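You operate a simulated robot arm through the tools that you are given. There is no shell and no other tool.

You are at the controls of a simulated robot arm. One attempt, no reset.

## Task
Fit the orange rim on the blue one and run its bolts up crosswise.
Fine: red, black, yellow, white; all four tight.

Only the result counts: the job must be done as asked and must still hold three seconds after the hand-in. Knocking over, shifting, dropping, spilling or breaking anything else fails it.

## Robot
A 7-joint arm with a two-finger parallel gripper, fixed in place. Base frame: the origin is at the foot of the arm, x ahead of it, y to its left, z up. Units: mm, rad, N and s.
With the tool pointing down near the work surface it reaches from about 240 to 680 mm from the base axis. Its first joint turns from -1.152 to 1.152 rad. Payload 2.4 kg.
The TCP is the grasp point between the finger pads, 30 mm short of the fingertips. In the tool frame z runs along the fingers and y along their closing line. Largest opening 94 mm; finger width 28, thickness 10; the body of the gripper, 50 by 96 mm, starts 55 mm behind the TCP.
Orientation is told as [roll, pitch, yaw] about the base's x, y, z axes, in that order, counted from this pose: with the fingers straight down and closing along the base's y, the tool's x points along the base's -x, its y along +y and its z along -z.

## Interface
- The arm moves only by the tool apply_moves. Its argument "rows" is a list of rows, each a list of 7 numbers: the shift along the base's x, y, z in units of 20 mm (1.0 is 20 mm), then the turn, a rotation vector about the base's x, y, z in units of 8 degrees (1.0 is 8 degrees), then the finger opening in mm, from 0 to 94. In form: [[x, y, z, ax, ay, az, grip], ...]. A call has 1 to 20 rows; each row shifts and turns the commanded pose from where the row before left it. A call with a number of a shift or a turn outside -1 to 1 is refused whole. A row lasts 0.2 s, in which the tool goes at most 50 mm and 0.15 rad; a call with a longer step from one row to the next is refused whole, and so is a gripper value outside its range. Where a pose cannot be reached the arm comes as near as it can. A force on the tool above 40 N (or 10 N above the force at the start of the call, whichever is more), or a blocked arm, ends the call early, and 0.2 s more pass. Each finger travels about 153 mm/s and halts on what it meets, pressing with about 27 N; the grip force reading is that of the motor and also rises with nothing between the fingers. The clock runs only during rows and for 0.2 s after the last one: add rows that do not move to give the fingers time. The reply holds the time, the measured pose of the TCP, the force on the tool along the base axes, the opening and the grip force, in the units named above and with some noise, with the torque about the TCP (base axes, N m) and any sound that the robot's microphone picked up, and new pictures: "show" is both (left out), scene, wrist or none.
- Cameras (640 x 400 px; columns grow to the right, rows downward): "scene" is fixed at [52.3, 486.6, 1446.2]; the picture's right is [-0.61, -0.79, 0.00], its down [-0.43, 0.33, -0.84] and it looks along [0.67, -0.51, -0.54] (base axes); focal length 373 px, centre (320, 200). "wrist" rides on the gripper at [76, 14, -102] in the tool frame; the picture's right is [-0.18, 0.98, 0.00], its down [-0.75, -0.14, -0.64] and it looks along [-0.63, -0.12, 0.77] (tool axes); focal length 243 px, centre (320, 200). There is no depth. A picture from a camera that has moved, and an enlarged one, comes with that camera's place and axes in the base frame and with its lens.
- inspect(camera, box): a new picture of the part [left, top, right, bottom] of that camera's present view, enlarged. No time passes.
- finish_job(): hands the job in; it is judged then, once.

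Places have to be worked out from the pictures, the camera data and where the tool is seen. Open the gripper and draw the arm clear of the work before you hand the job in, unless the task says otherwise.

The tools are called as a command line: name --pt "numbers of a row" for each row, then --argument value for the rest, lists and objects as JSON in quotes. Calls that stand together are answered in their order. apply_moves: Moves the arm, as the interface text tells. Its arguments: {"type":"object","properties":{"rows":{"type":"array","items":{"type":"array","items":{"type":"number"}}},"show":{"type":"string","enum":["both","scene","wrist","none"]}},"required":["rows"]} The other tools are called the same way: inspect (camera, box) takes an enlarged picture of a part of a camera's view; finish_job () hands the job in.

At the start:

```text
time_s: 0.0
tool_pos: [313.0, 49.9, 1117.1]
tool_rot: [-0.001, 0.0, 0.001]
wrist_force: [0.5, 0.1, 0.3]
moment: [-0.02, -0.02, -0.02]
grip_width: 93.8
gripper_force: 0.1
```

scene: 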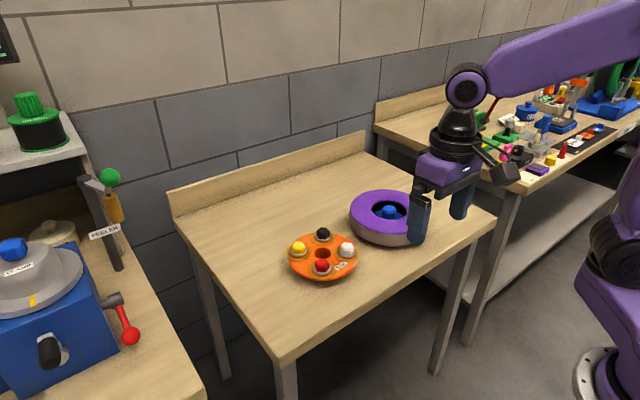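
wrist: 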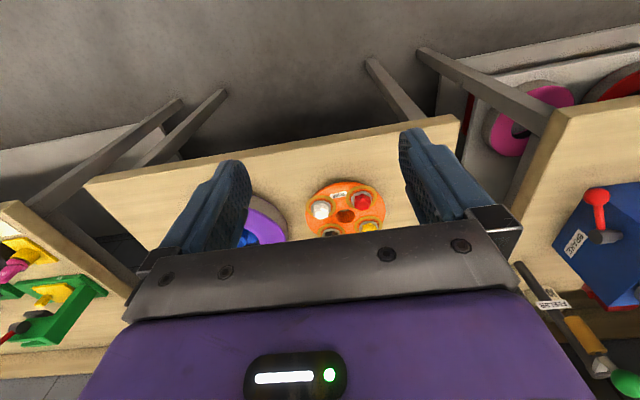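

I'll begin by looking closely at the work: an orange flange with four coloured bolts, and a purple/grey ring with a blue hub on the table.

inspect --camera "scene" --box '[270, 170, 430, 290]'

inspect --camera "wrist" --box '[220, 150, 420, 250]'

inspect --camera "scene" --box '[0, 0, 320, 400]'

inspect --camera "scene" --box '[400, 0, 640, 220]'

```text
3.33 times, centred on (350, 230) of scene
camera zoom: at [52.3, 486.6, 1446.2], right [-0.61, -0.79, 0.0], down [-0.43, 0.33, -0.84], along [0.67, -0.51, -0.54], focal length 1243 px, centre (220, 100)
```

zoom: 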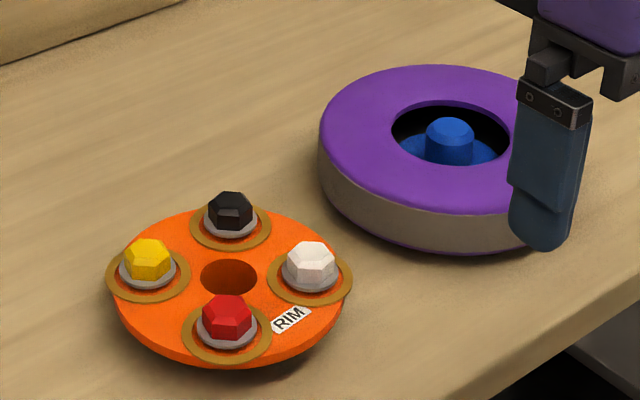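

```text
3.20 times, centred on (320, 200) of wrist
camera zoom: at [237.4, 63.9, 1221.3], right [0.18, 0.98, 0.0], down [0.75, -0.14, 0.64], along [0.63, -0.12, -0.77], focal length 776 px, centre (320, 200)
```

zoom: 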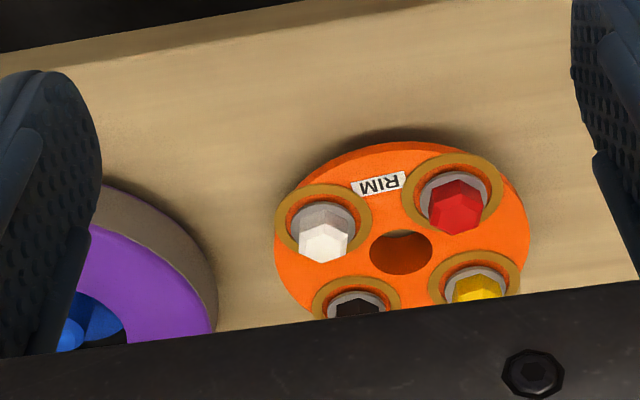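

```text
1.00 times, centred on (160, 200) of scene (not enlarged: the box is as wide or as high as the picture)
camera zoom: at [52.3, 486.6, 1446.2], right [-0.61, -0.79, 0.0], down [-0.43, 0.33, -0.84], along [0.67, -0.51, -0.54], focal length 373 px, centre (480, 200)
```

zoom: 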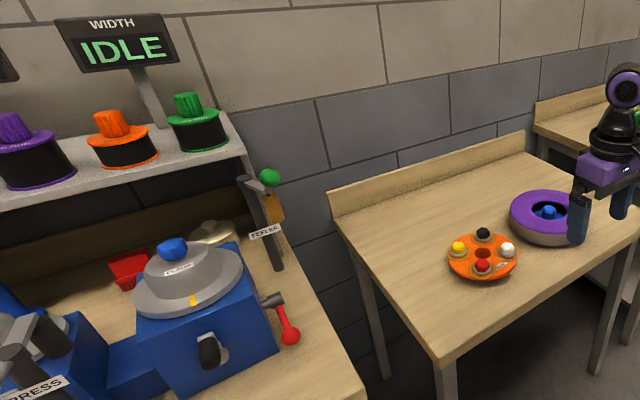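

```text
1.82 times, centred on (520, 110) of scene
camera zoom: at [52.3, 486.6, 1446.2], right [-0.61, -0.79, 0.0], down [-0.43, 0.33, -0.84], along [0.67, -0.51, -0.54], focal length 678 px, centre (-44, 364)
```

zoom: 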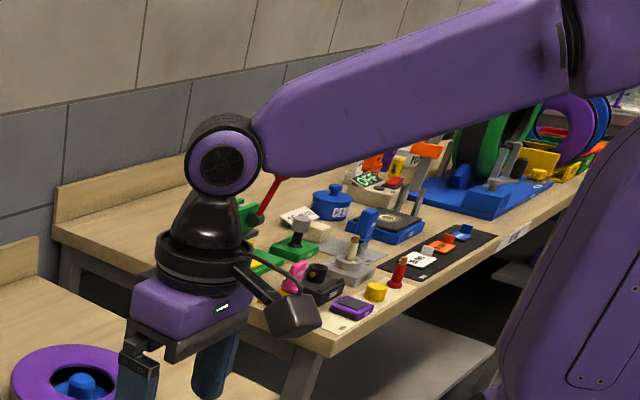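

The rim's centre hole triangulates to about (617, 50, 829), and the tyre with the blue hub is around (634, -203). I'm moving the wrist camera over the tyre for a closer look.

apply_moves --pt "0.733 -0.9375 -0.4625 0 0 0 94" --pt "0.733 -0.9375 -0.4625 0 0 0 94" --pt "0.733 -0.9375 -0.4625 0 0 0 94" --pt "0.733 -0.9375 -0.4625 0 0 0 94" --pt "0.733 -0.9375 -0.4625 0 0 0 94" --pt "0.733 -0.9375 -0.4625 0 0 0 94" --pt "0.733 -0.9375 -0.4625 0 0 0 94" --pt "0.733 -0.9375 -0.4625 0 0 0 94" --pt "0.733 -0.9375 -0.4625 0 0 0 94" --pt "0.733 -0.9375 -0.4625 0 0 0 94" --pt "0.733 -0.9375 -0.4625 0 0 0 94" --pt "0.733 -0.9375 -0.4625 0 0 0 94" --show "both"

```text
time_s: 2.6
tool_pos: [489.1, -174.4, 1008.6]
tool_rot: [0.002, 0.001, -0.001]
wrist_force: [-0.3, 0.1, 0.0]
moment: [-0.01, 0.0, -0.01]
grip_width: 94.0
gripper_force: 0.1
camera wrist: at [413.7, -160.9, 1112.2], right [0.18, 0.98, 0.0], down [0.75, -0.14, 0.64], along [0.63, -0.12, -0.77], focal length 243 px, centre (320, 200)
```

scene: 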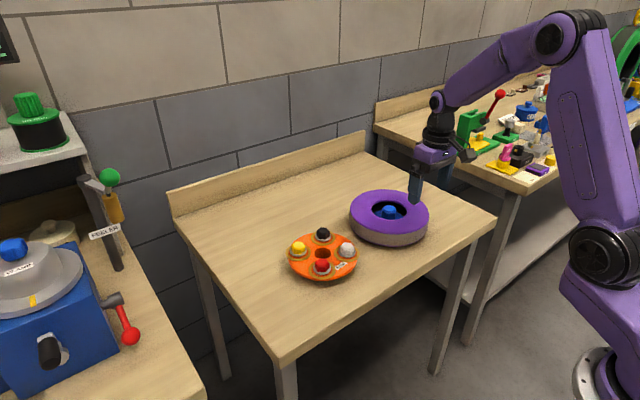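
wrist: 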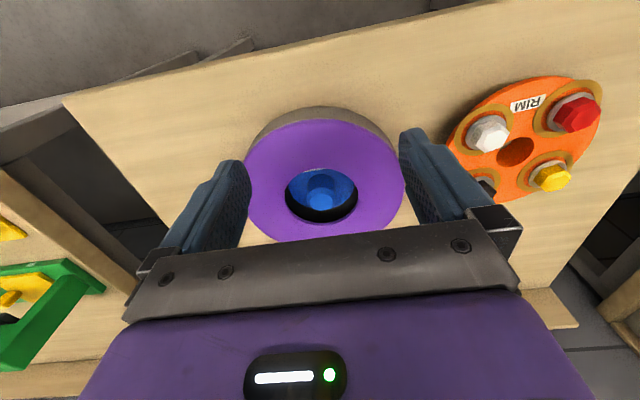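

inspect --camera "wrist" --box '[240, 100, 410, 245]'

inspect --camera "scene" --box '[330, 170, 450, 260]'

inspect --camera "wrist" --box '[430, 60, 620, 210]'

```text
2.76 times, centred on (325, 172) of wrist
camera zoom: at [413.7, -160.9, 1112.2], right [0.18, 0.98, 0.0], down [0.75, -0.14, 0.64], along [0.63, -0.12, -0.77], focal length 669 px, centre (306, 276)
```

zoom: 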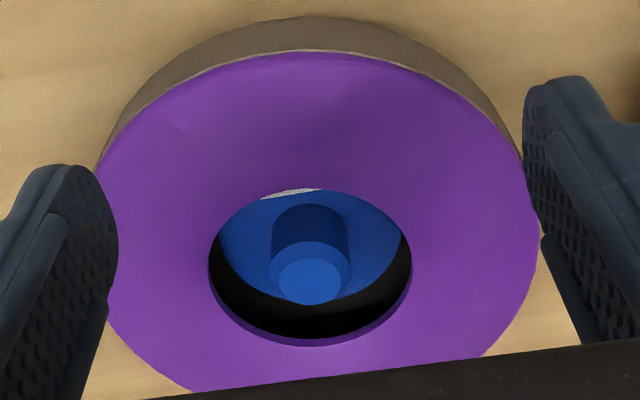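

```text
4.44 times, centred on (390, 215) of scene
camera zoom: at [52.3, 486.6, 1446.2], right [-0.61, -0.79, 0.0], down [-0.43, 0.33, -0.84], along [0.67, -0.51, -0.54], focal length 1657 px, centre (9, 133)
```

zoom: 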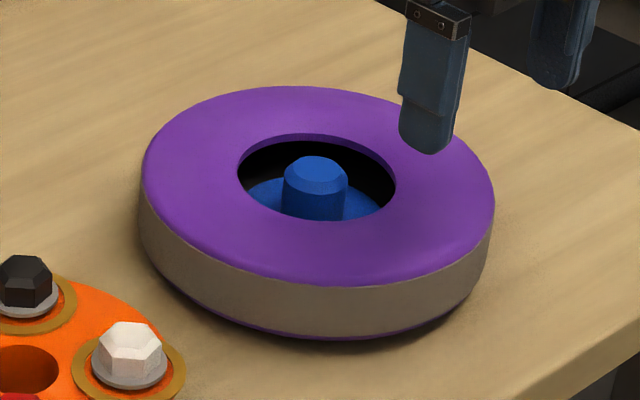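

```text
2.67 times, centred on (525, 135) of wrist
camera zoom: at [413.7, -160.9, 1112.2], right [0.18, 0.98, 0.0], down [0.75, -0.14, 0.64], along [0.63, -0.12, -0.77], focal length 647 px, centre (-227, 373)
```

zoom: 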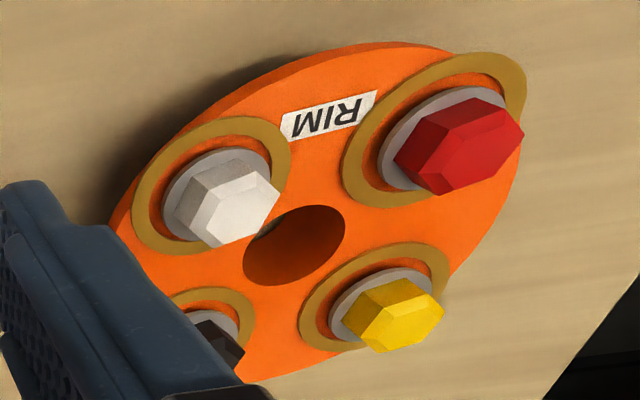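

The two wrist views and the scene view agree on the rim hole at roughly (603, 52, 842) and the post top at about (620, -198, 863). Next I'll bring the wrist camera close to the rim to measure the bolts.

apply_moves --pt "-0.05 0.93 -0.24 0 0 0 94" --pt "-0.05 0.93 -0.24 0 0 0 94" --pt "-0.05 0.93 -0.24 0 0 0 94" --pt "-0.05 0.93 -0.24 0 0 0 94" --pt "-0.05 0.93 -0.24 0 0 0 94" --pt "-0.05 0.93 -0.24 0 0 0 94" --pt "-0.05 0.93 -0.24 0 0 0 94" --pt "-0.05 0.93 -0.24 0 0 0 94" --pt "-0.05 0.93 -0.24 0 0 0 94" --pt "-0.05 0.93 -0.24 0 0 0 94" --pt "-0.05 0.93 -0.24 0 0 0 94" --pt "-0.05 0.93 -0.24 0 0 0 94" --pt "-0.05 0.93 -0.24 0 0 0 94" --show "both"

```text
time_s: 5.4
tool_pos: [477.6, 66.0, 945.8]
tool_rot: [0.0, 0.0, 0.0]
wrist_force: [0.1, -0.1, -1.3]
moment: [0.01, 0.01, -0.02]
grip_width: 94.1
gripper_force: 0.1
camera wrist: at [401.4, 80.3, 1048.9], right [0.18, 0.98, 0.0], down [0.75, -0.14, 0.64], along [0.63, -0.12, -0.77], focal length 243 px, centre (320, 200)
```

scene: 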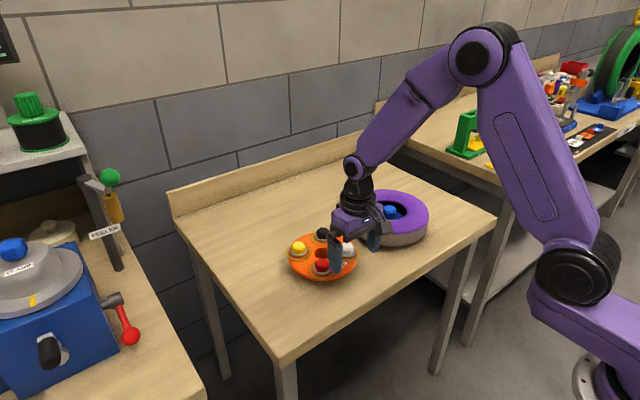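
wrist: 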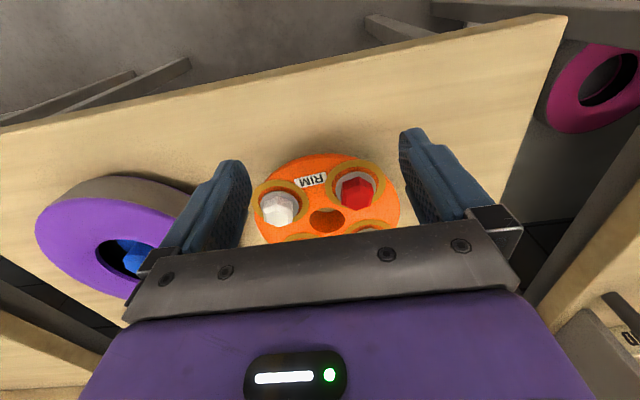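

The wrist image is upside down relative to the base (image up is toward the base), so the gripper hides the far bolts. I'll shift 100 mm further in +x to see the whole rim.

apply_moves --pt "1 0 0.2 0 0 0 94" --pt "1 0 0.2 0 0 0 94" --pt "1 0 0.2 0 0 0 94" --pt "1 0 0.2 0 0 0 94" --pt "1 0 0.2 0 0 0 94" --show "wrist"

inspect --camera "wrist" --box '[220, 50, 440, 230]'

```text
time_s: 6.6
tool_pos: [575.1, 65.0, 965.0]
tool_rot: [-0.001, 0.0, 0.001]
wrist_force: [-0.1, -0.3, -0.3]
moment: [0.02, 0.02, 0.03]
grip_width: 94.0
gripper_force: 0.0
camera wrist: at [499.9, 80.1, 1068.6], right [0.18, 0.98, 0.0], down [0.75, -0.14, 0.64], along [0.63, -0.12, -0.77], focal length 243 px, centre (320, 200)
```

wrist: 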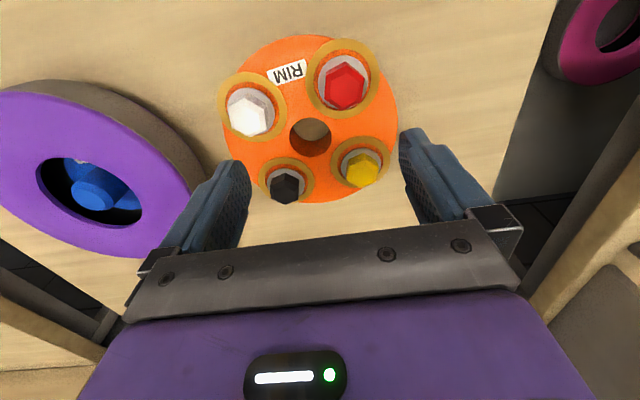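

```text
2.22 times, centred on (330, 140) of wrist
camera zoom: at [499.9, 80.1, 1068.6], right [0.18, 0.98, 0.0], down [0.75, -0.14, 0.64], along [0.63, -0.12, -0.77], focal length 539 px, centre (298, 333)
```

zoom: 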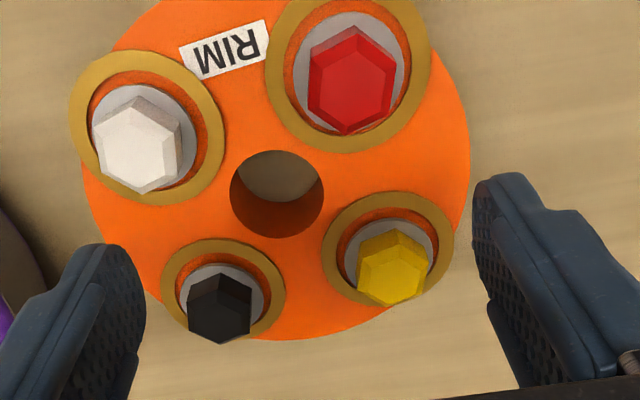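

The bolts sit on a circle of about 60 mm radius around (606, 50), and the rim is about 175 mm across. Now I'll look straight into the tyre's hole to see what the blue part offers.

apply_moves --pt "0.096 -0.958 0.077 0 0 0 94" --pt "0.096 -0.958 0.077 0 0 0 94" --pt "0.096 -0.958 0.077 0 0 0 94" --pt "0.096 -0.958 0.077 0 0 0 94" --pt "0.096 -0.958 0.077 0 0 0 94" --pt "0.096 -0.958 0.077 0 0 0 94" --pt "0.096 -0.958 0.077 0 0 0 94" --pt "0.096 -0.958 0.077 0 0 0 94" --pt "0.096 -0.958 0.077 0 0 0 94" --pt "0.096 -0.958 0.077 0 0 0 94" --pt "0.096 -0.958 0.077 0 0 0 94" --pt "0.096 -0.958 0.077 0 0 0 94" --pt "0.096 -0.958 0.077 0 0 0 94" --show "both"

inspect --camera "wrist" --box '[220, 30, 440, 230]'

inspect --camera "wrist" --box '[260, 80, 390, 200]'

```text
time_s: 9.4
tool_pos: [601.1, -184.2, 985.9]
tool_rot: [0.0, 0.0, 0.001]
wrist_force: [-0.6, -0.2, 0.3]
moment: [-0.07, 0.0, 0.03]
grip_width: 94.1
gripper_force: 0.0
camera wrist: at [525.6, -169.8, 1089.2], right [0.18, 0.98, 0.0], down [0.75, -0.14, 0.64], along [0.63, -0.12, -0.77], focal length 243 px, centre (320, 200)
```

scene: 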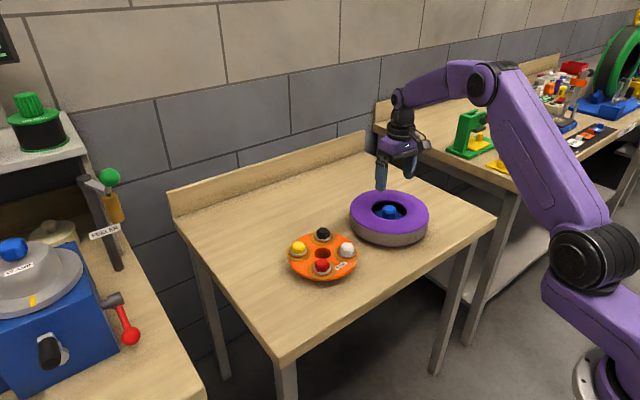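
wrist: 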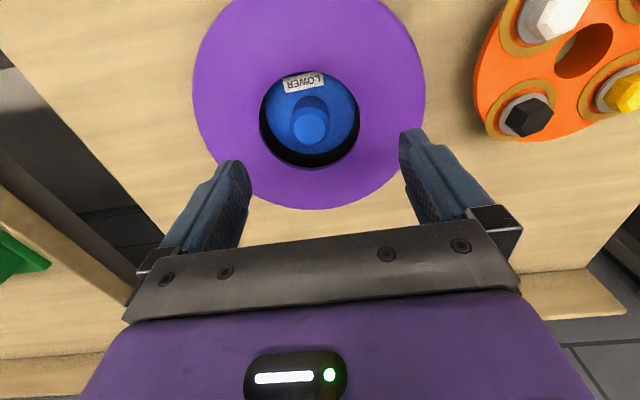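

```text
2.00 times, centred on (330, 130) of wrist
camera zoom: at [525.6, -169.8, 1089.2], right [0.18, 0.98, 0.0], down [0.75, -0.14, 0.64], along [0.63, -0.12, -0.77], focal length 485 px, centre (300, 340)
```

zoom: 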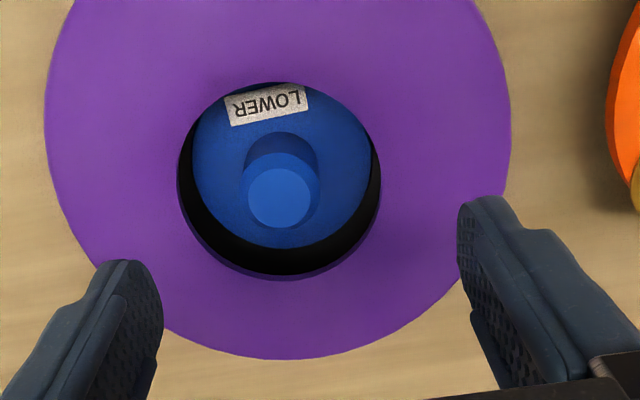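

```text
3.33 times, centred on (325, 140) of wrist
camera zoom: at [525.6, -169.8, 1089.2], right [0.18, 0.98, 0.0], down [0.75, -0.14, 0.64], along [0.63, -0.12, -0.77], focal length 809 px, centre (303, 400)
```

zoom: 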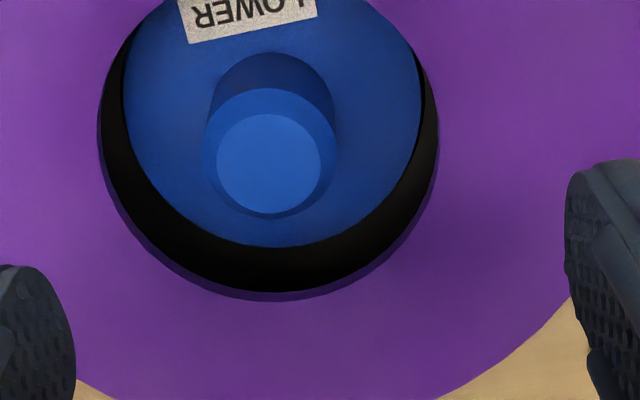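

The blue part is labelled "LOWER", with a chamfered post in a well inside the tyre; there is no obvious keying. I'll take strongly enlarged scene views of the rim to understand its profile (flange, boss, collars).

inspect --camera "scene" --box '[280, 220, 365, 285]'

inspect --camera "scene" --box '[300, 245, 350, 285]'

inspect --camera "scene" --box '[345, 185, 435, 250]'

inspect --camera "wrist" --box '[460, 0, 640, 150]'

```text
6.15 times, centred on (322, 252) of scene
camera zoom: at [52.3, 486.6, 1446.2], right [-0.61, -0.79, 0.0], down [-0.43, 0.33, -0.84], along [0.67, -0.51, -0.54], focal length 2295 px, centre (305, -123)
```

zoom: 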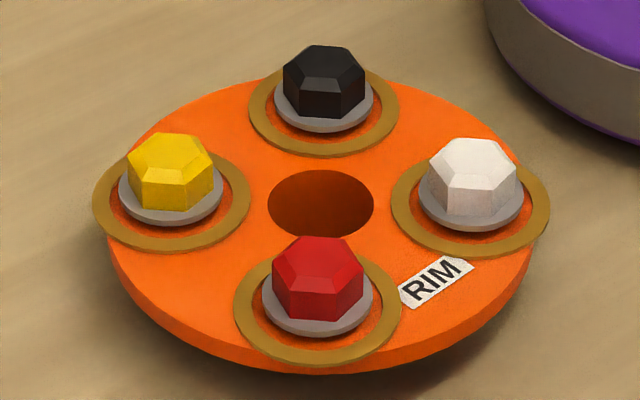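

```text
10.00 times, centred on (325, 265) of scene
camera zoom: at [52.3, 486.6, 1446.2], right [-0.61, -0.79, 0.0], down [-0.43, 0.33, -0.84], along [0.67, -0.51, -0.54], focal length 3729 px, centre (270, -450)
```

zoom: 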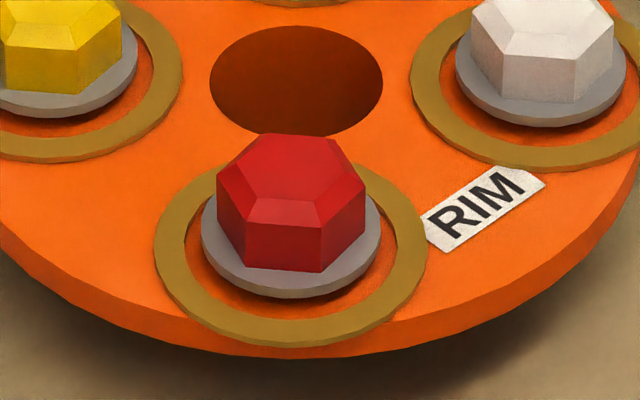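

```text
6.15 times, centred on (390, 218) of scene
camera zoom: at [52.3, 486.6, 1446.2], right [-0.61, -0.79, 0.0], down [-0.43, 0.33, -0.84], along [0.67, -0.51, -0.54], focal length 2295 px, centre (-111, 92)
```

zoom: 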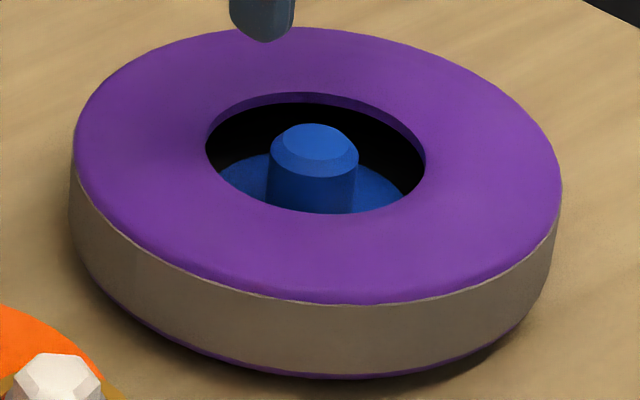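

```text
2.67 times, centred on (550, 75) of wrist
camera zoom: at [525.6, -169.8, 1089.2], right [0.18, 0.98, 0.0], down [0.75, -0.14, 0.64], along [0.63, -0.12, -0.77], focal length 647 px, centre (-293, 533)
```

zoom: 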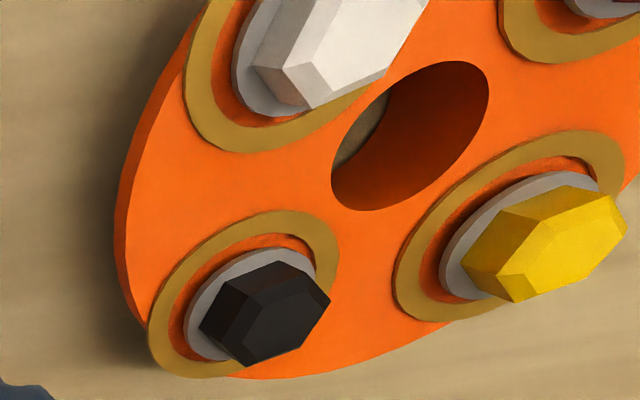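

The bolt heads are hexes about 31–36 mm wide with washers standing slightly above the rim. I want a low side view to see the rim's underside and flange thickness, so I'll back off and tilt the tool to make the camera look almost horizontally.

apply_moves --pt "-0.686 0.973 -0.35 0 0 0 94" --pt "-0.686 0.973 -0.35 0 0 0 94" --pt "-0.686 0.973 -0.35 0 0 0 94" --pt "-0.686 0.973 -0.35 0 0 0 94" --pt "-0.686 0.973 -0.35 0 0 0 94" --pt "-0.686 0.973 -0.35 0 0 0 94" --pt "-0.686 0.973 -0.35 0 -1 0 94" --pt "-0.686 0.973 -0.35 0 -1 0 94" --pt "-0.686 0.973 -0.35 0 -1 0 94" --pt "-0.686 0.973 -0.35 0 -1 0 94" --pt "-0.686 0.973 -0.35 0 -1 0 94" --show "both"

```text
time_s: 11.8
tool_pos: [448.7, 28.4, 908.6]
tool_rot: [0.0, -0.698, 0.001]
wrist_force: [0.1, -0.2, -0.9]
moment: [0.01, 0.01, 0.01]
grip_width: 94.0
gripper_force: 0.0
camera wrist: at [324.5, 44.0, 937.8], right [0.14, 0.98, 0.12], down [0.16, -0.14, 0.98], along [0.98, -0.12, -0.18], focal length 243 px, centre (320, 200)
```

scene: 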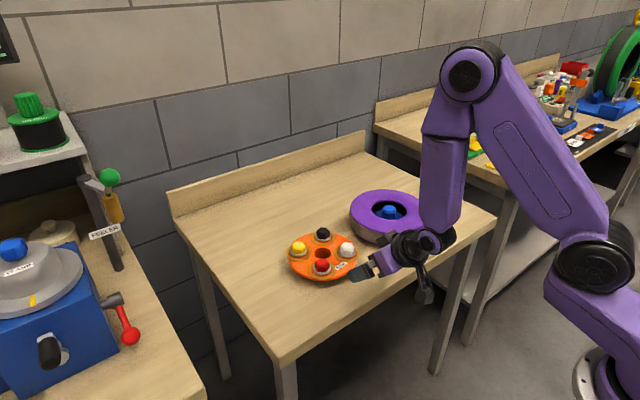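
wrist: 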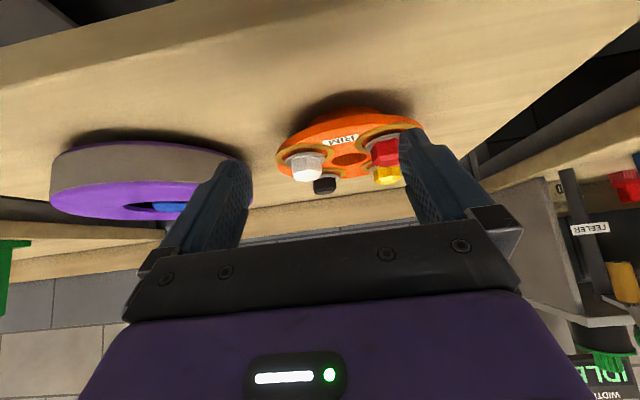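

This works well. I'll lower 45 mm and shift a little toward +y so the rim sits between the fingers in the picture.

apply_moves --pt "0 0.5 -0.75 0 0 0 94" --pt "0 0.5 -0.75 0 0 0 94" --pt "0 0.5 -0.75 0 0 0 94" --show "wrist"

inspect --camera "wrist" --box '[230, 60, 430, 220]'

inspect --camera "wrist" --box '[260, 90, 400, 200]'

```text
time_s: 12.6
tool_pos: [449.6, 59.9, 862.6]
tool_rot: [0.001, -0.698, 0.0]
wrist_force: [-0.3, 0.5, 0.6]
moment: [0.0, 0.02, -0.02]
grip_width: 94.1
gripper_force: 0.0
camera wrist: at [325.5, 75.2, 893.0], right [0.14, 0.98, 0.12], down [0.16, -0.14, 0.98], along [0.98, -0.12, -0.18], focal length 243 px, centre (320, 200)
```

wrist: 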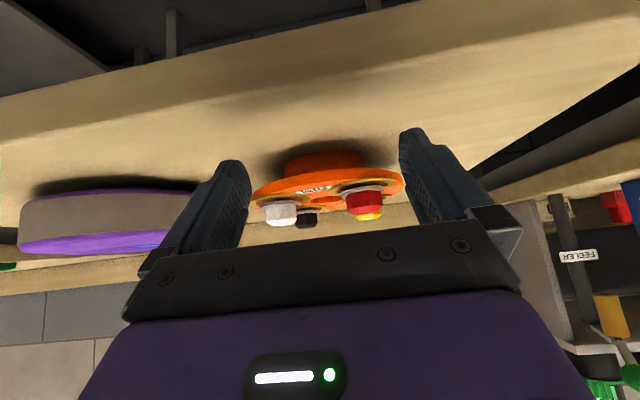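

```text
2.50 times, centred on (330, 140) of wrist
camera zoom: at [325.5, 75.2, 893.0], right [0.14, 0.98, 0.12], down [0.16, -0.14, 0.98], along [0.98, -0.12, -0.18], focal length 606 px, centre (295, 350)
```

zoom: 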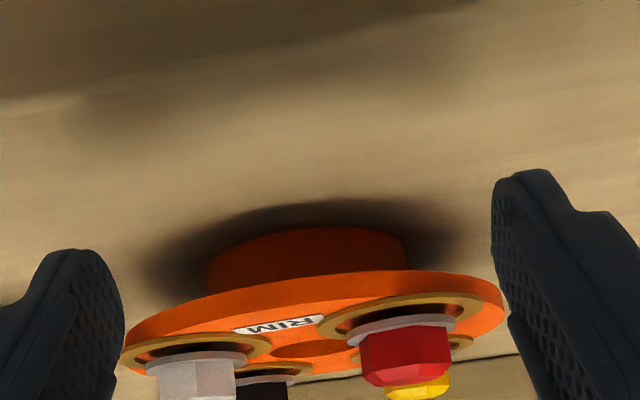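

```text
3.64 times, centred on (330, 145) of wrist
camera zoom: at [325.5, 75.2, 893.0], right [0.14, 0.98, 0.12], down [0.16, -0.14, 0.98], along [0.98, -0.12, -0.18], focal length 882 px, centre (284, 400)
```

zoom: 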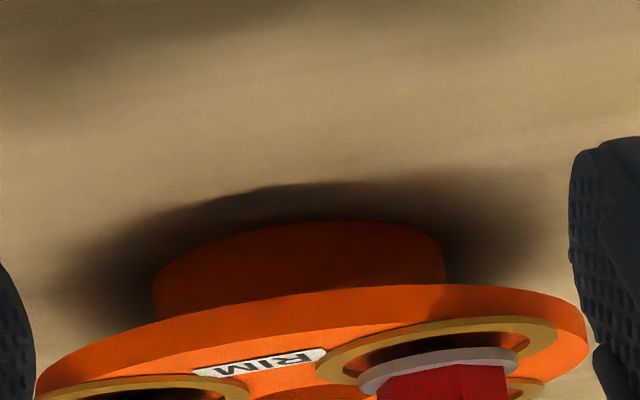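

The side view shows a ~10 mm thick flange with a ~96 mm boss below it, which should drop into the ~100 mm tyre well; no bolt shafts stick out below. I'll zoom on the flange edge to fix the heights.

inspect --camera "wrist" --box '[290, 145, 338, 190]'

inspect --camera "wrist" --box '[330, 165, 410, 225]'

inspect --camera "wrist" --box '[10, 170, 200, 270]'

```text
8.89 times, centred on (314, 168) of wrist
camera zoom: at [325.5, 75.2, 893.0], right [0.14, 0.98, 0.12], down [0.16, -0.14, 0.98], along [0.98, -0.12, -0.18], focal length 2157 px, centre (373, 489)
```

zoom: 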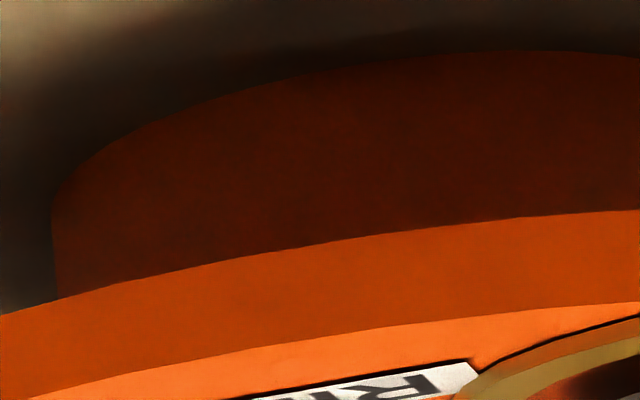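

```text
6.67 times, centred on (370, 195) of wrist
camera zoom: at [325.5, 75.2, 893.0], right [0.14, 0.98, 0.12], down [0.16, -0.14, 0.98], along [0.98, -0.12, -0.18], focal length 1618 px, centre (-13, 233)
```

zoom: 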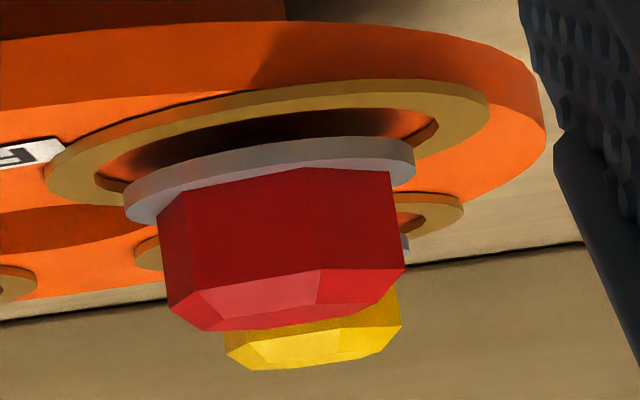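

```text
3.37 times, centred on (105, 220) of wrist
camera zoom: at [325.5, 75.2, 893.0], right [0.14, 0.98, 0.12], down [0.16, -0.14, 0.98], along [0.98, -0.12, -0.18], focal length 817 px, centre (1044, 133)
```

zoom: 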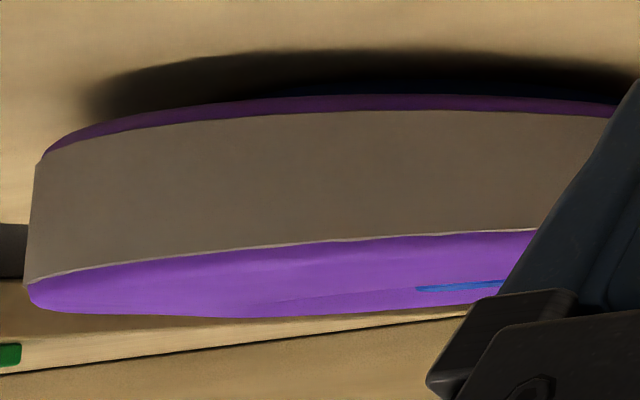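

The heights now work out: table ≈ 801, flange ≈ 833–841.5, bolt-head tops ≈ 867, tyre top ≈ 861, post top ≈ 863. My plan is to grip the rim radially, one finger in its centre hole and one outside its +y edge between red and yellow. First I'll go above that spot upright, with the tool yawed about 5°.

apply_moves --pt "0 0 0.8 0 1 0 94" --pt "0 0 0.8 0 1 0 94" --pt "0 0 0.8 0 1 0 94" --pt "0 0 0.8 0 1 0 94" --pt "0 0 0.8 0 1 0 94" --pt "0.94 0.27 0 0 0 0.65 94" --pt "0.94 0.27 0 0 0 0 94" --pt "0.94 0.27 0 0 0 0 94" --pt "0.94 0.27 0 0 0 0 94" --pt "0.94 0.27 0 0 0 0 94" --pt "0.94 0.27 0 0 0 0 94" --pt "0.94 0.27 0 0 0 0 94" --pt "0.94 0.27 0 0 0 0 94" --show "both"

inspect --camera "wrist" --box '[130, 50, 450, 250]'

```text
time_s: 15.4
tool_pos: [616.5, 119.1, 928.6]
tool_rot: [0.038, -0.107, 0.092]
wrist_force: [-0.1, -0.4, 0.2]
moment: [0.02, -0.01, -0.01]
grip_width: 93.8
gripper_force: 0.1
out of reach, approached as far as the arm can: row 3, 4
camera wrist: at [529.1, 122.3, 1023.3], right [0.09, 0.99, 0.06], down [0.69, -0.1, 0.71], along [0.71, -0.02, -0.7], focal length 243 px, centre (320, 200)
```

scene: 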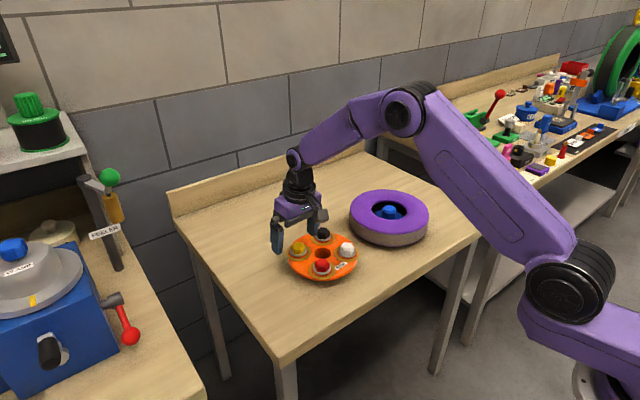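
wrist: 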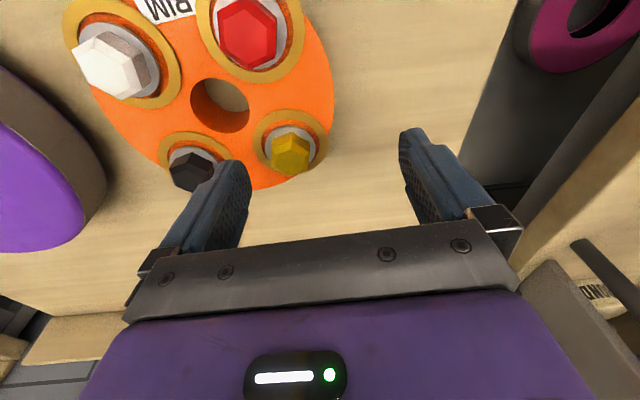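

```text
2.00 times, centred on (290, 150) of wrist
camera zoom: at [529.1, 122.3, 1023.3], right [0.09, 0.99, 0.06], down [0.69, -0.1, 0.71], along [0.71, -0.02, -0.7], focal length 485 px, centre (380, 300)
```

zoom: 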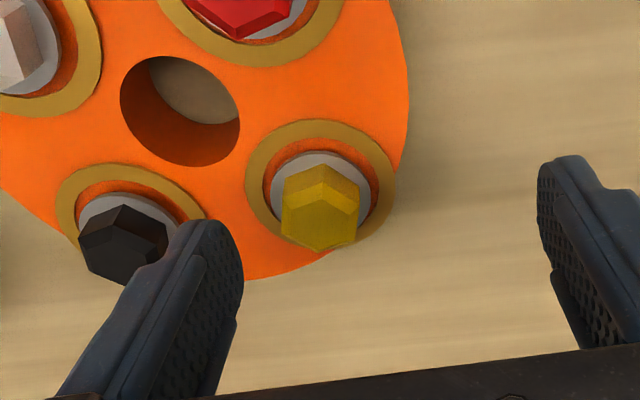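

A couple of rows mid-way were out of reach, so the tool ended slightly tilted and offset. I'll correct the attitude back to upright (yaw 0.09) and the position to about (600, 102).

apply_moves --pt "-0.4 -0.4 0 -0.171 0.369 0 94" --pt "-0.4 -0.43 0 -0.171 0.369 0 94" --pt "0 0 0 0 0 0 94" --show "wrist"

inspect --camera "wrist" --box '[130, 30, 450, 230]'

```text
time_s: 16.2
tool_pos: [600.5, 103.7, 928.7]
tool_rot: [-0.002, 0.002, 0.095]
wrist_force: [-0.4, 0.3, 1.0]
moment: [0.01, 0.0, -0.01]
grip_width: 94.0
gripper_force: 0.1
camera wrist: at [523.3, 111.1, 1030.8], right [0.09, 1.0, 0.0], down [0.76, -0.07, 0.64], along [0.64, -0.06, -0.77], focal length 243 px, centre (320, 200)
```

wrist: 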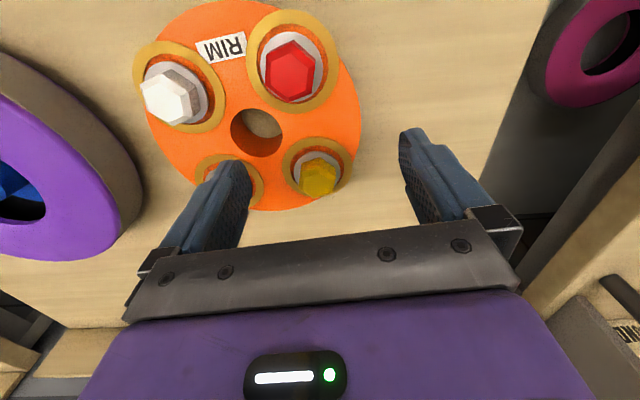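

```text
2.00 times, centred on (290, 130) of wrist
camera zoom: at [523.3, 111.1, 1030.8], right [0.09, 1.0, 0.0], down [0.76, -0.07, 0.64], along [0.64, -0.06, -0.77], focal length 485 px, centre (380, 340)
```

zoom: 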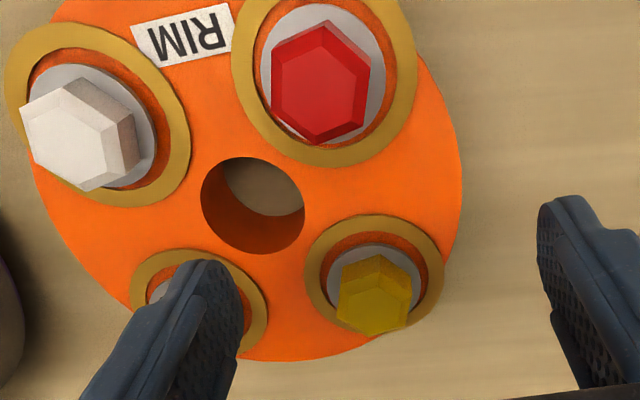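

The rim centre is confirmed at about (604.5, 51), yaw +5.3°. The tool is over the right spot, so I'll descend partway and check the inner finger against the hole.

apply_moves --pt "-0.02 -0.05 -0.75 0 0 0 94" --pt "0 0 -0.75 0 0 0 94" --pt "0 0 -0.5 0 0 0 94" --pt "0 0 0 0 0 0 94" --show "both"

inspect --camera "wrist" --box '[130, 50, 450, 250]'

inspect --camera "scene" --box '[240, 180, 380, 290]'

```text
time_s: 17.2
tool_pos: [600.4, 103.1, 885.9]
tool_rot: [-0.003, -0.001, 0.094]
wrist_force: [-0.4, -0.2, 0.2]
moment: [0.0, 0.01, -0.02]
grip_width: 94.0
gripper_force: 0.1
camera wrist: at [523.1, 110.4, 990.3], right [0.09, 1.0, 0.0], down [0.76, -0.07, 0.64], along [0.64, -0.06, -0.77], focal length 243 px, centre (320, 200)
```

scene: 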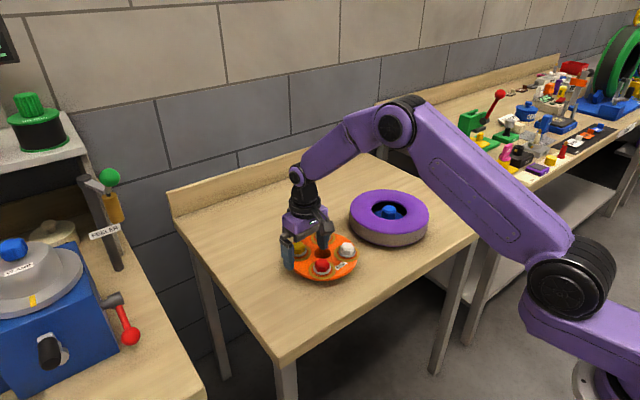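
wrist: 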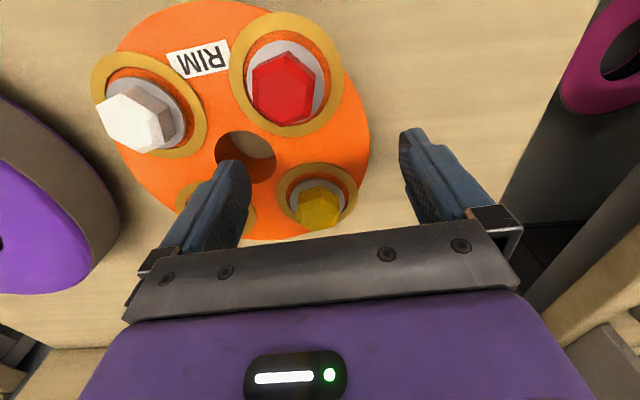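

```text
2.00 times, centred on (290, 150) of wrist
camera zoom: at [523.1, 110.4, 990.3], right [0.09, 1.0, 0.0], down [0.76, -0.07, 0.64], along [0.64, -0.06, -0.77], focal length 485 px, centre (380, 300)
```

zoom: 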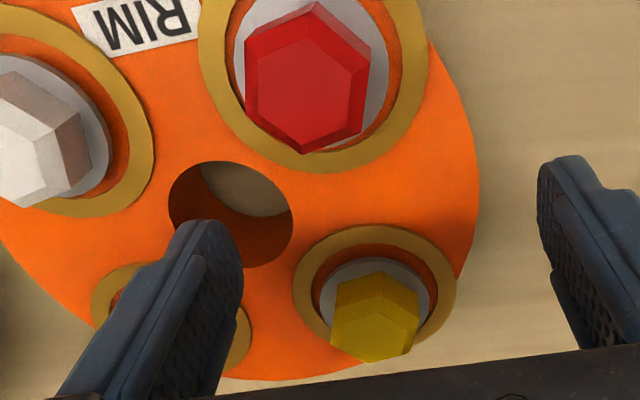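

```text
3.64 times, centred on (310, 235) of scene
camera zoom: at [52.3, 486.6, 1446.2], right [-0.61, -0.79, 0.0], down [-0.43, 0.33, -0.84], along [0.67, -0.51, -0.54], focal length 1356 px, centre (356, 73)
```

zoom: 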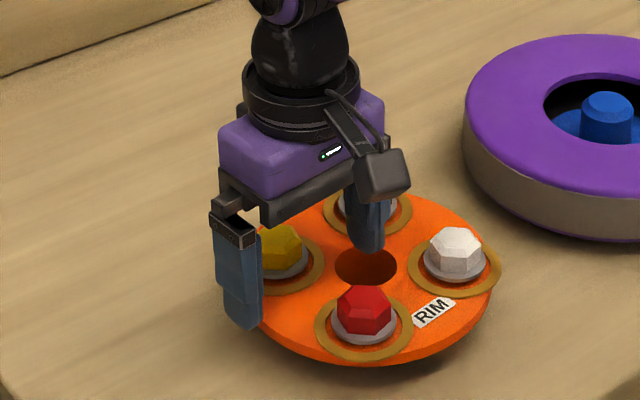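

Inner finger lines up with the hole, outer finger clears the flange edge. Descending to TCP z ≈ 861 so the tips reach ~10–11 mm below the flange top.

apply_moves --pt "0 0 -0.5 0 0 0 94" --pt "0 0 -0.5 0 0 0 94" --pt "0 0 -0.25 0 0 0 94" --pt "0 0 0 0 0 0 94" --show "both"

inspect --camera "wrist" --box '[130, 50, 450, 250]'

inspect --camera "scene" --box '[260, 200, 370, 290]'

```text
time_s: 18.2
tool_pos: [598.2, 102.5, 863.4]
tool_rot: [-0.003, 0.0, 0.094]
wrist_force: [0.4, 0.1, 0.0]
moment: [0.0, 0.0, -0.02]
grip_width: 94.1
gripper_force: 0.0
camera wrist: at [522.1, 109.7, 965.6], right [0.09, 1.0, 0.0], down [0.76, -0.07, 0.64], along [0.64, -0.06, -0.77], focal length 243 px, centre (320, 200)
```

scene: 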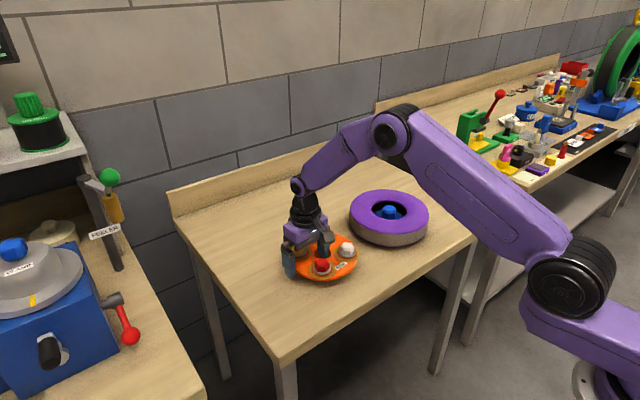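
wrist: 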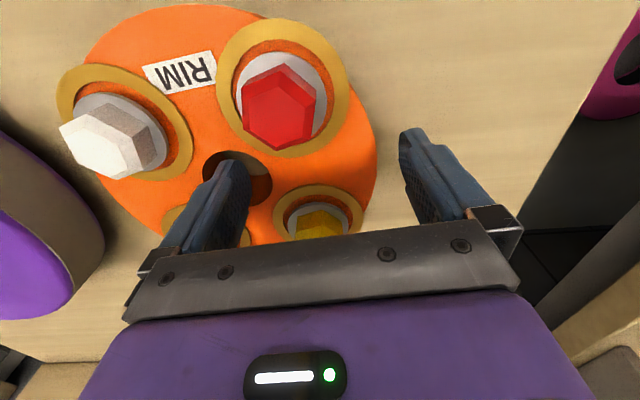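

```text
2.00 times, centred on (290, 150) of wrist
camera zoom: at [522.1, 109.7, 965.6], right [0.09, 1.0, 0.0], down [0.76, -0.07, 0.64], along [0.64, -0.06, -0.77], focal length 485 px, centre (380, 300)
```

zoom: 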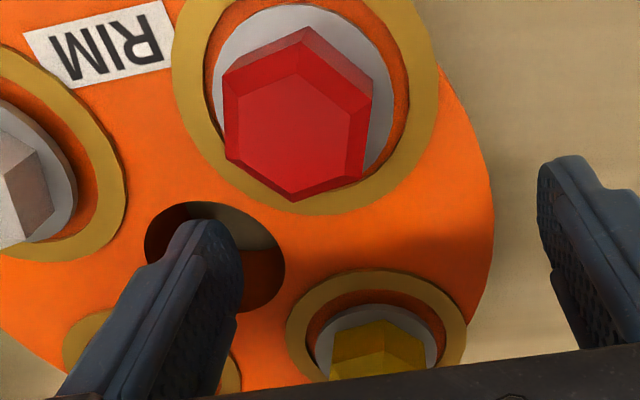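

```text
4.44 times, centred on (315, 245) of scene
camera zoom: at [52.3, 486.6, 1446.2], right [-0.61, -0.79, 0.0], down [-0.43, 0.33, -0.84], along [0.67, -0.51, -0.54], focal length 1657 px, centre (342, 0)
```

zoom: 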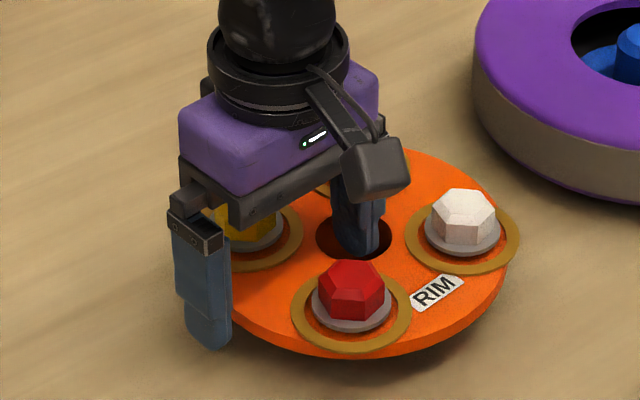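

Inner finger is inside the hole with no contact force. I'll go 3 mm deeper and close on the rim wall.

apply_moves --pt "0 0 -0.15 0 0 0 94" --pt "0 0 0 0 0 0 80" --pt "0 0 0 0 0 0 60" --pt "0 0 0 0 0 0 50" --pt "0 0 0 0 0 0 50" --pt "0 0 0 0 0 0 50" --show "both"

inspect --camera "wrist" --box '[130, 50, 450, 250]'

inspect --camera "scene" --box '[260, 200, 370, 290]'

```text
time_s: 19.6
tool_pos: [599.3, 101.7, 858.3]
tool_rot: [-0.005, -0.001, 0.096]
wrist_force: [0.5, -1.7, -1.3]
moment: [-0.05, -0.3, 0.0]
grip_width: 64.0
gripper_force: 12.5
camera wrist: at [522.5, 109.5, 962.8], right [0.09, 1.0, 0.0], down [0.76, -0.07, 0.64], along [0.64, -0.06, -0.77], focal length 243 px, centre (320, 200)
```

scene: 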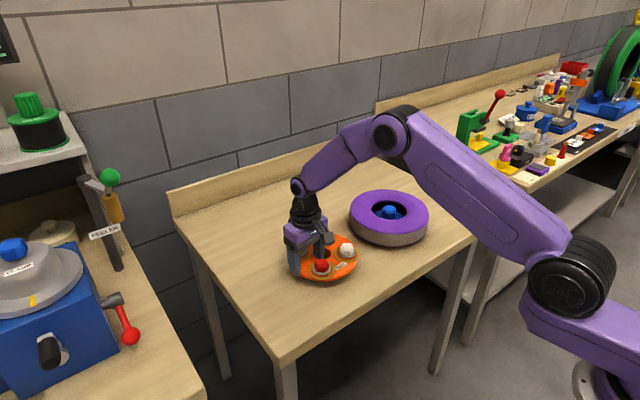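
wrist: 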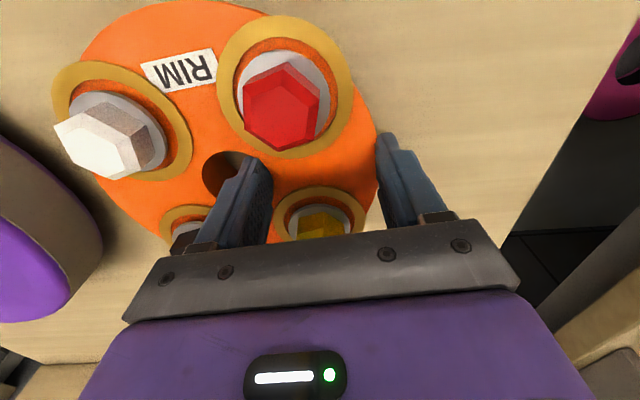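

```text
2.00 times, centred on (290, 150) of wrist
camera zoom: at [522.5, 109.5, 962.8], right [0.09, 1.0, 0.0], down [0.76, -0.07, 0.64], along [0.64, -0.06, -0.77], focal length 485 px, centre (380, 300)
```

zoom: 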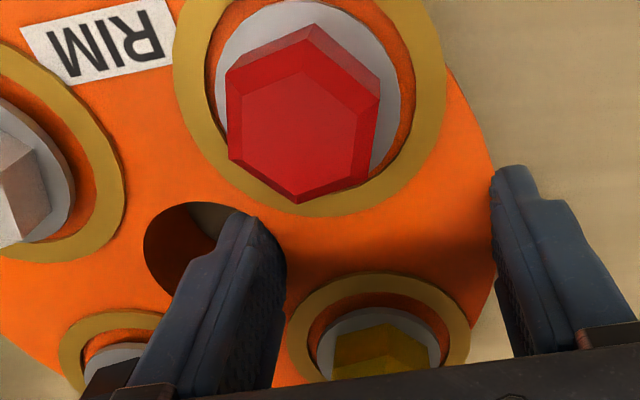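

```text
4.44 times, centred on (315, 245) of scene
camera zoom: at [52.4, 486.6, 1446.2], right [-0.61, -0.79, 0.0], down [-0.43, 0.33, -0.84], along [0.67, -0.51, -0.54], focal length 1657 px, centre (342, 0)
```

zoom: 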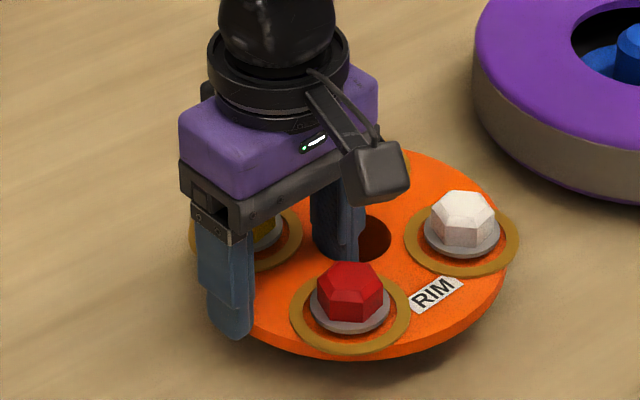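

The fingers stopped at 64 mm on the rim. I'll command a harder squeeze and lift a little to test the hold.

apply_moves --pt "0 0 0 0 0 0 20" --pt "0 0 0 0 0 0 0" --pt "0 0 0 0 0 0 0" --pt "0 0 0.1 0 0 0 0" --pt "0 0 0.15 0 0 0 0" --pt "0 0 0.25 0 0 0 0" --pt "0 0 0 0 0 0 0" --show "both"

inspect --camera "scene" --box '[260, 200, 370, 290]'

```text
time_s: 21.2
tool_pos: [599.2, 101.8, 869.2]
tool_rot: [-0.002, 0.002, 0.096]
wrist_force: [-0.4, -0.2, -5.8]
moment: [0.29, 0.03, -0.01]
grip_width: 64.1
gripper_force: 26.3
camera wrist: at [522.6, 109.5, 973.0], right [0.09, 1.0, 0.0], down [0.76, -0.07, 0.64], along [0.64, -0.06, -0.77], focal length 243 px, centre (320, 200)
```

scene: 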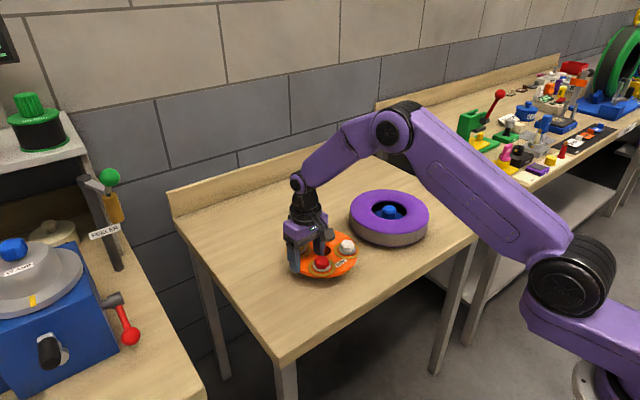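
wrist: 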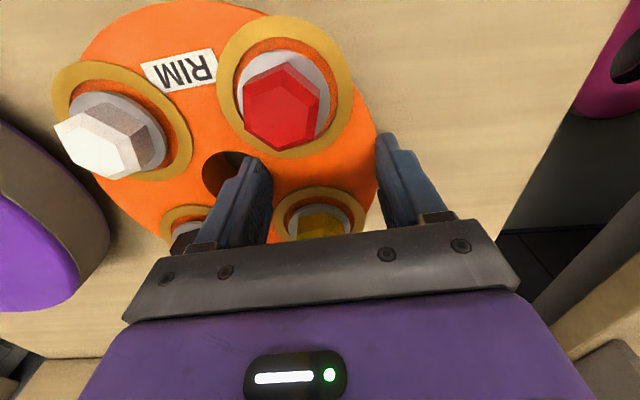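

```text
4.44 times, centred on (315, 245) of scene
camera zoom: at [52.5, 486.6, 1446.2], right [-0.61, -0.79, 0.0], down [-0.43, 0.33, -0.84], along [0.67, -0.51, -0.54], focal length 1657 px, centre (342, 0)
```

zoom: 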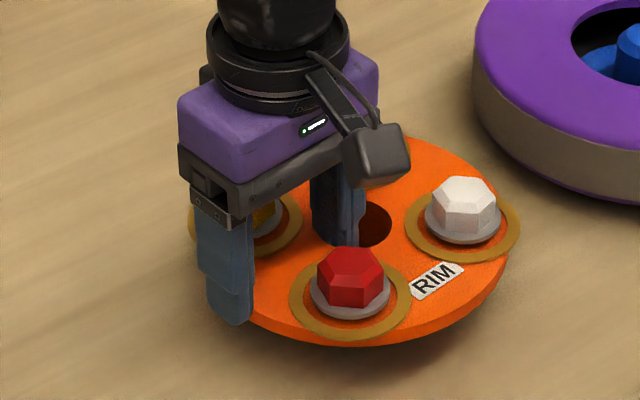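

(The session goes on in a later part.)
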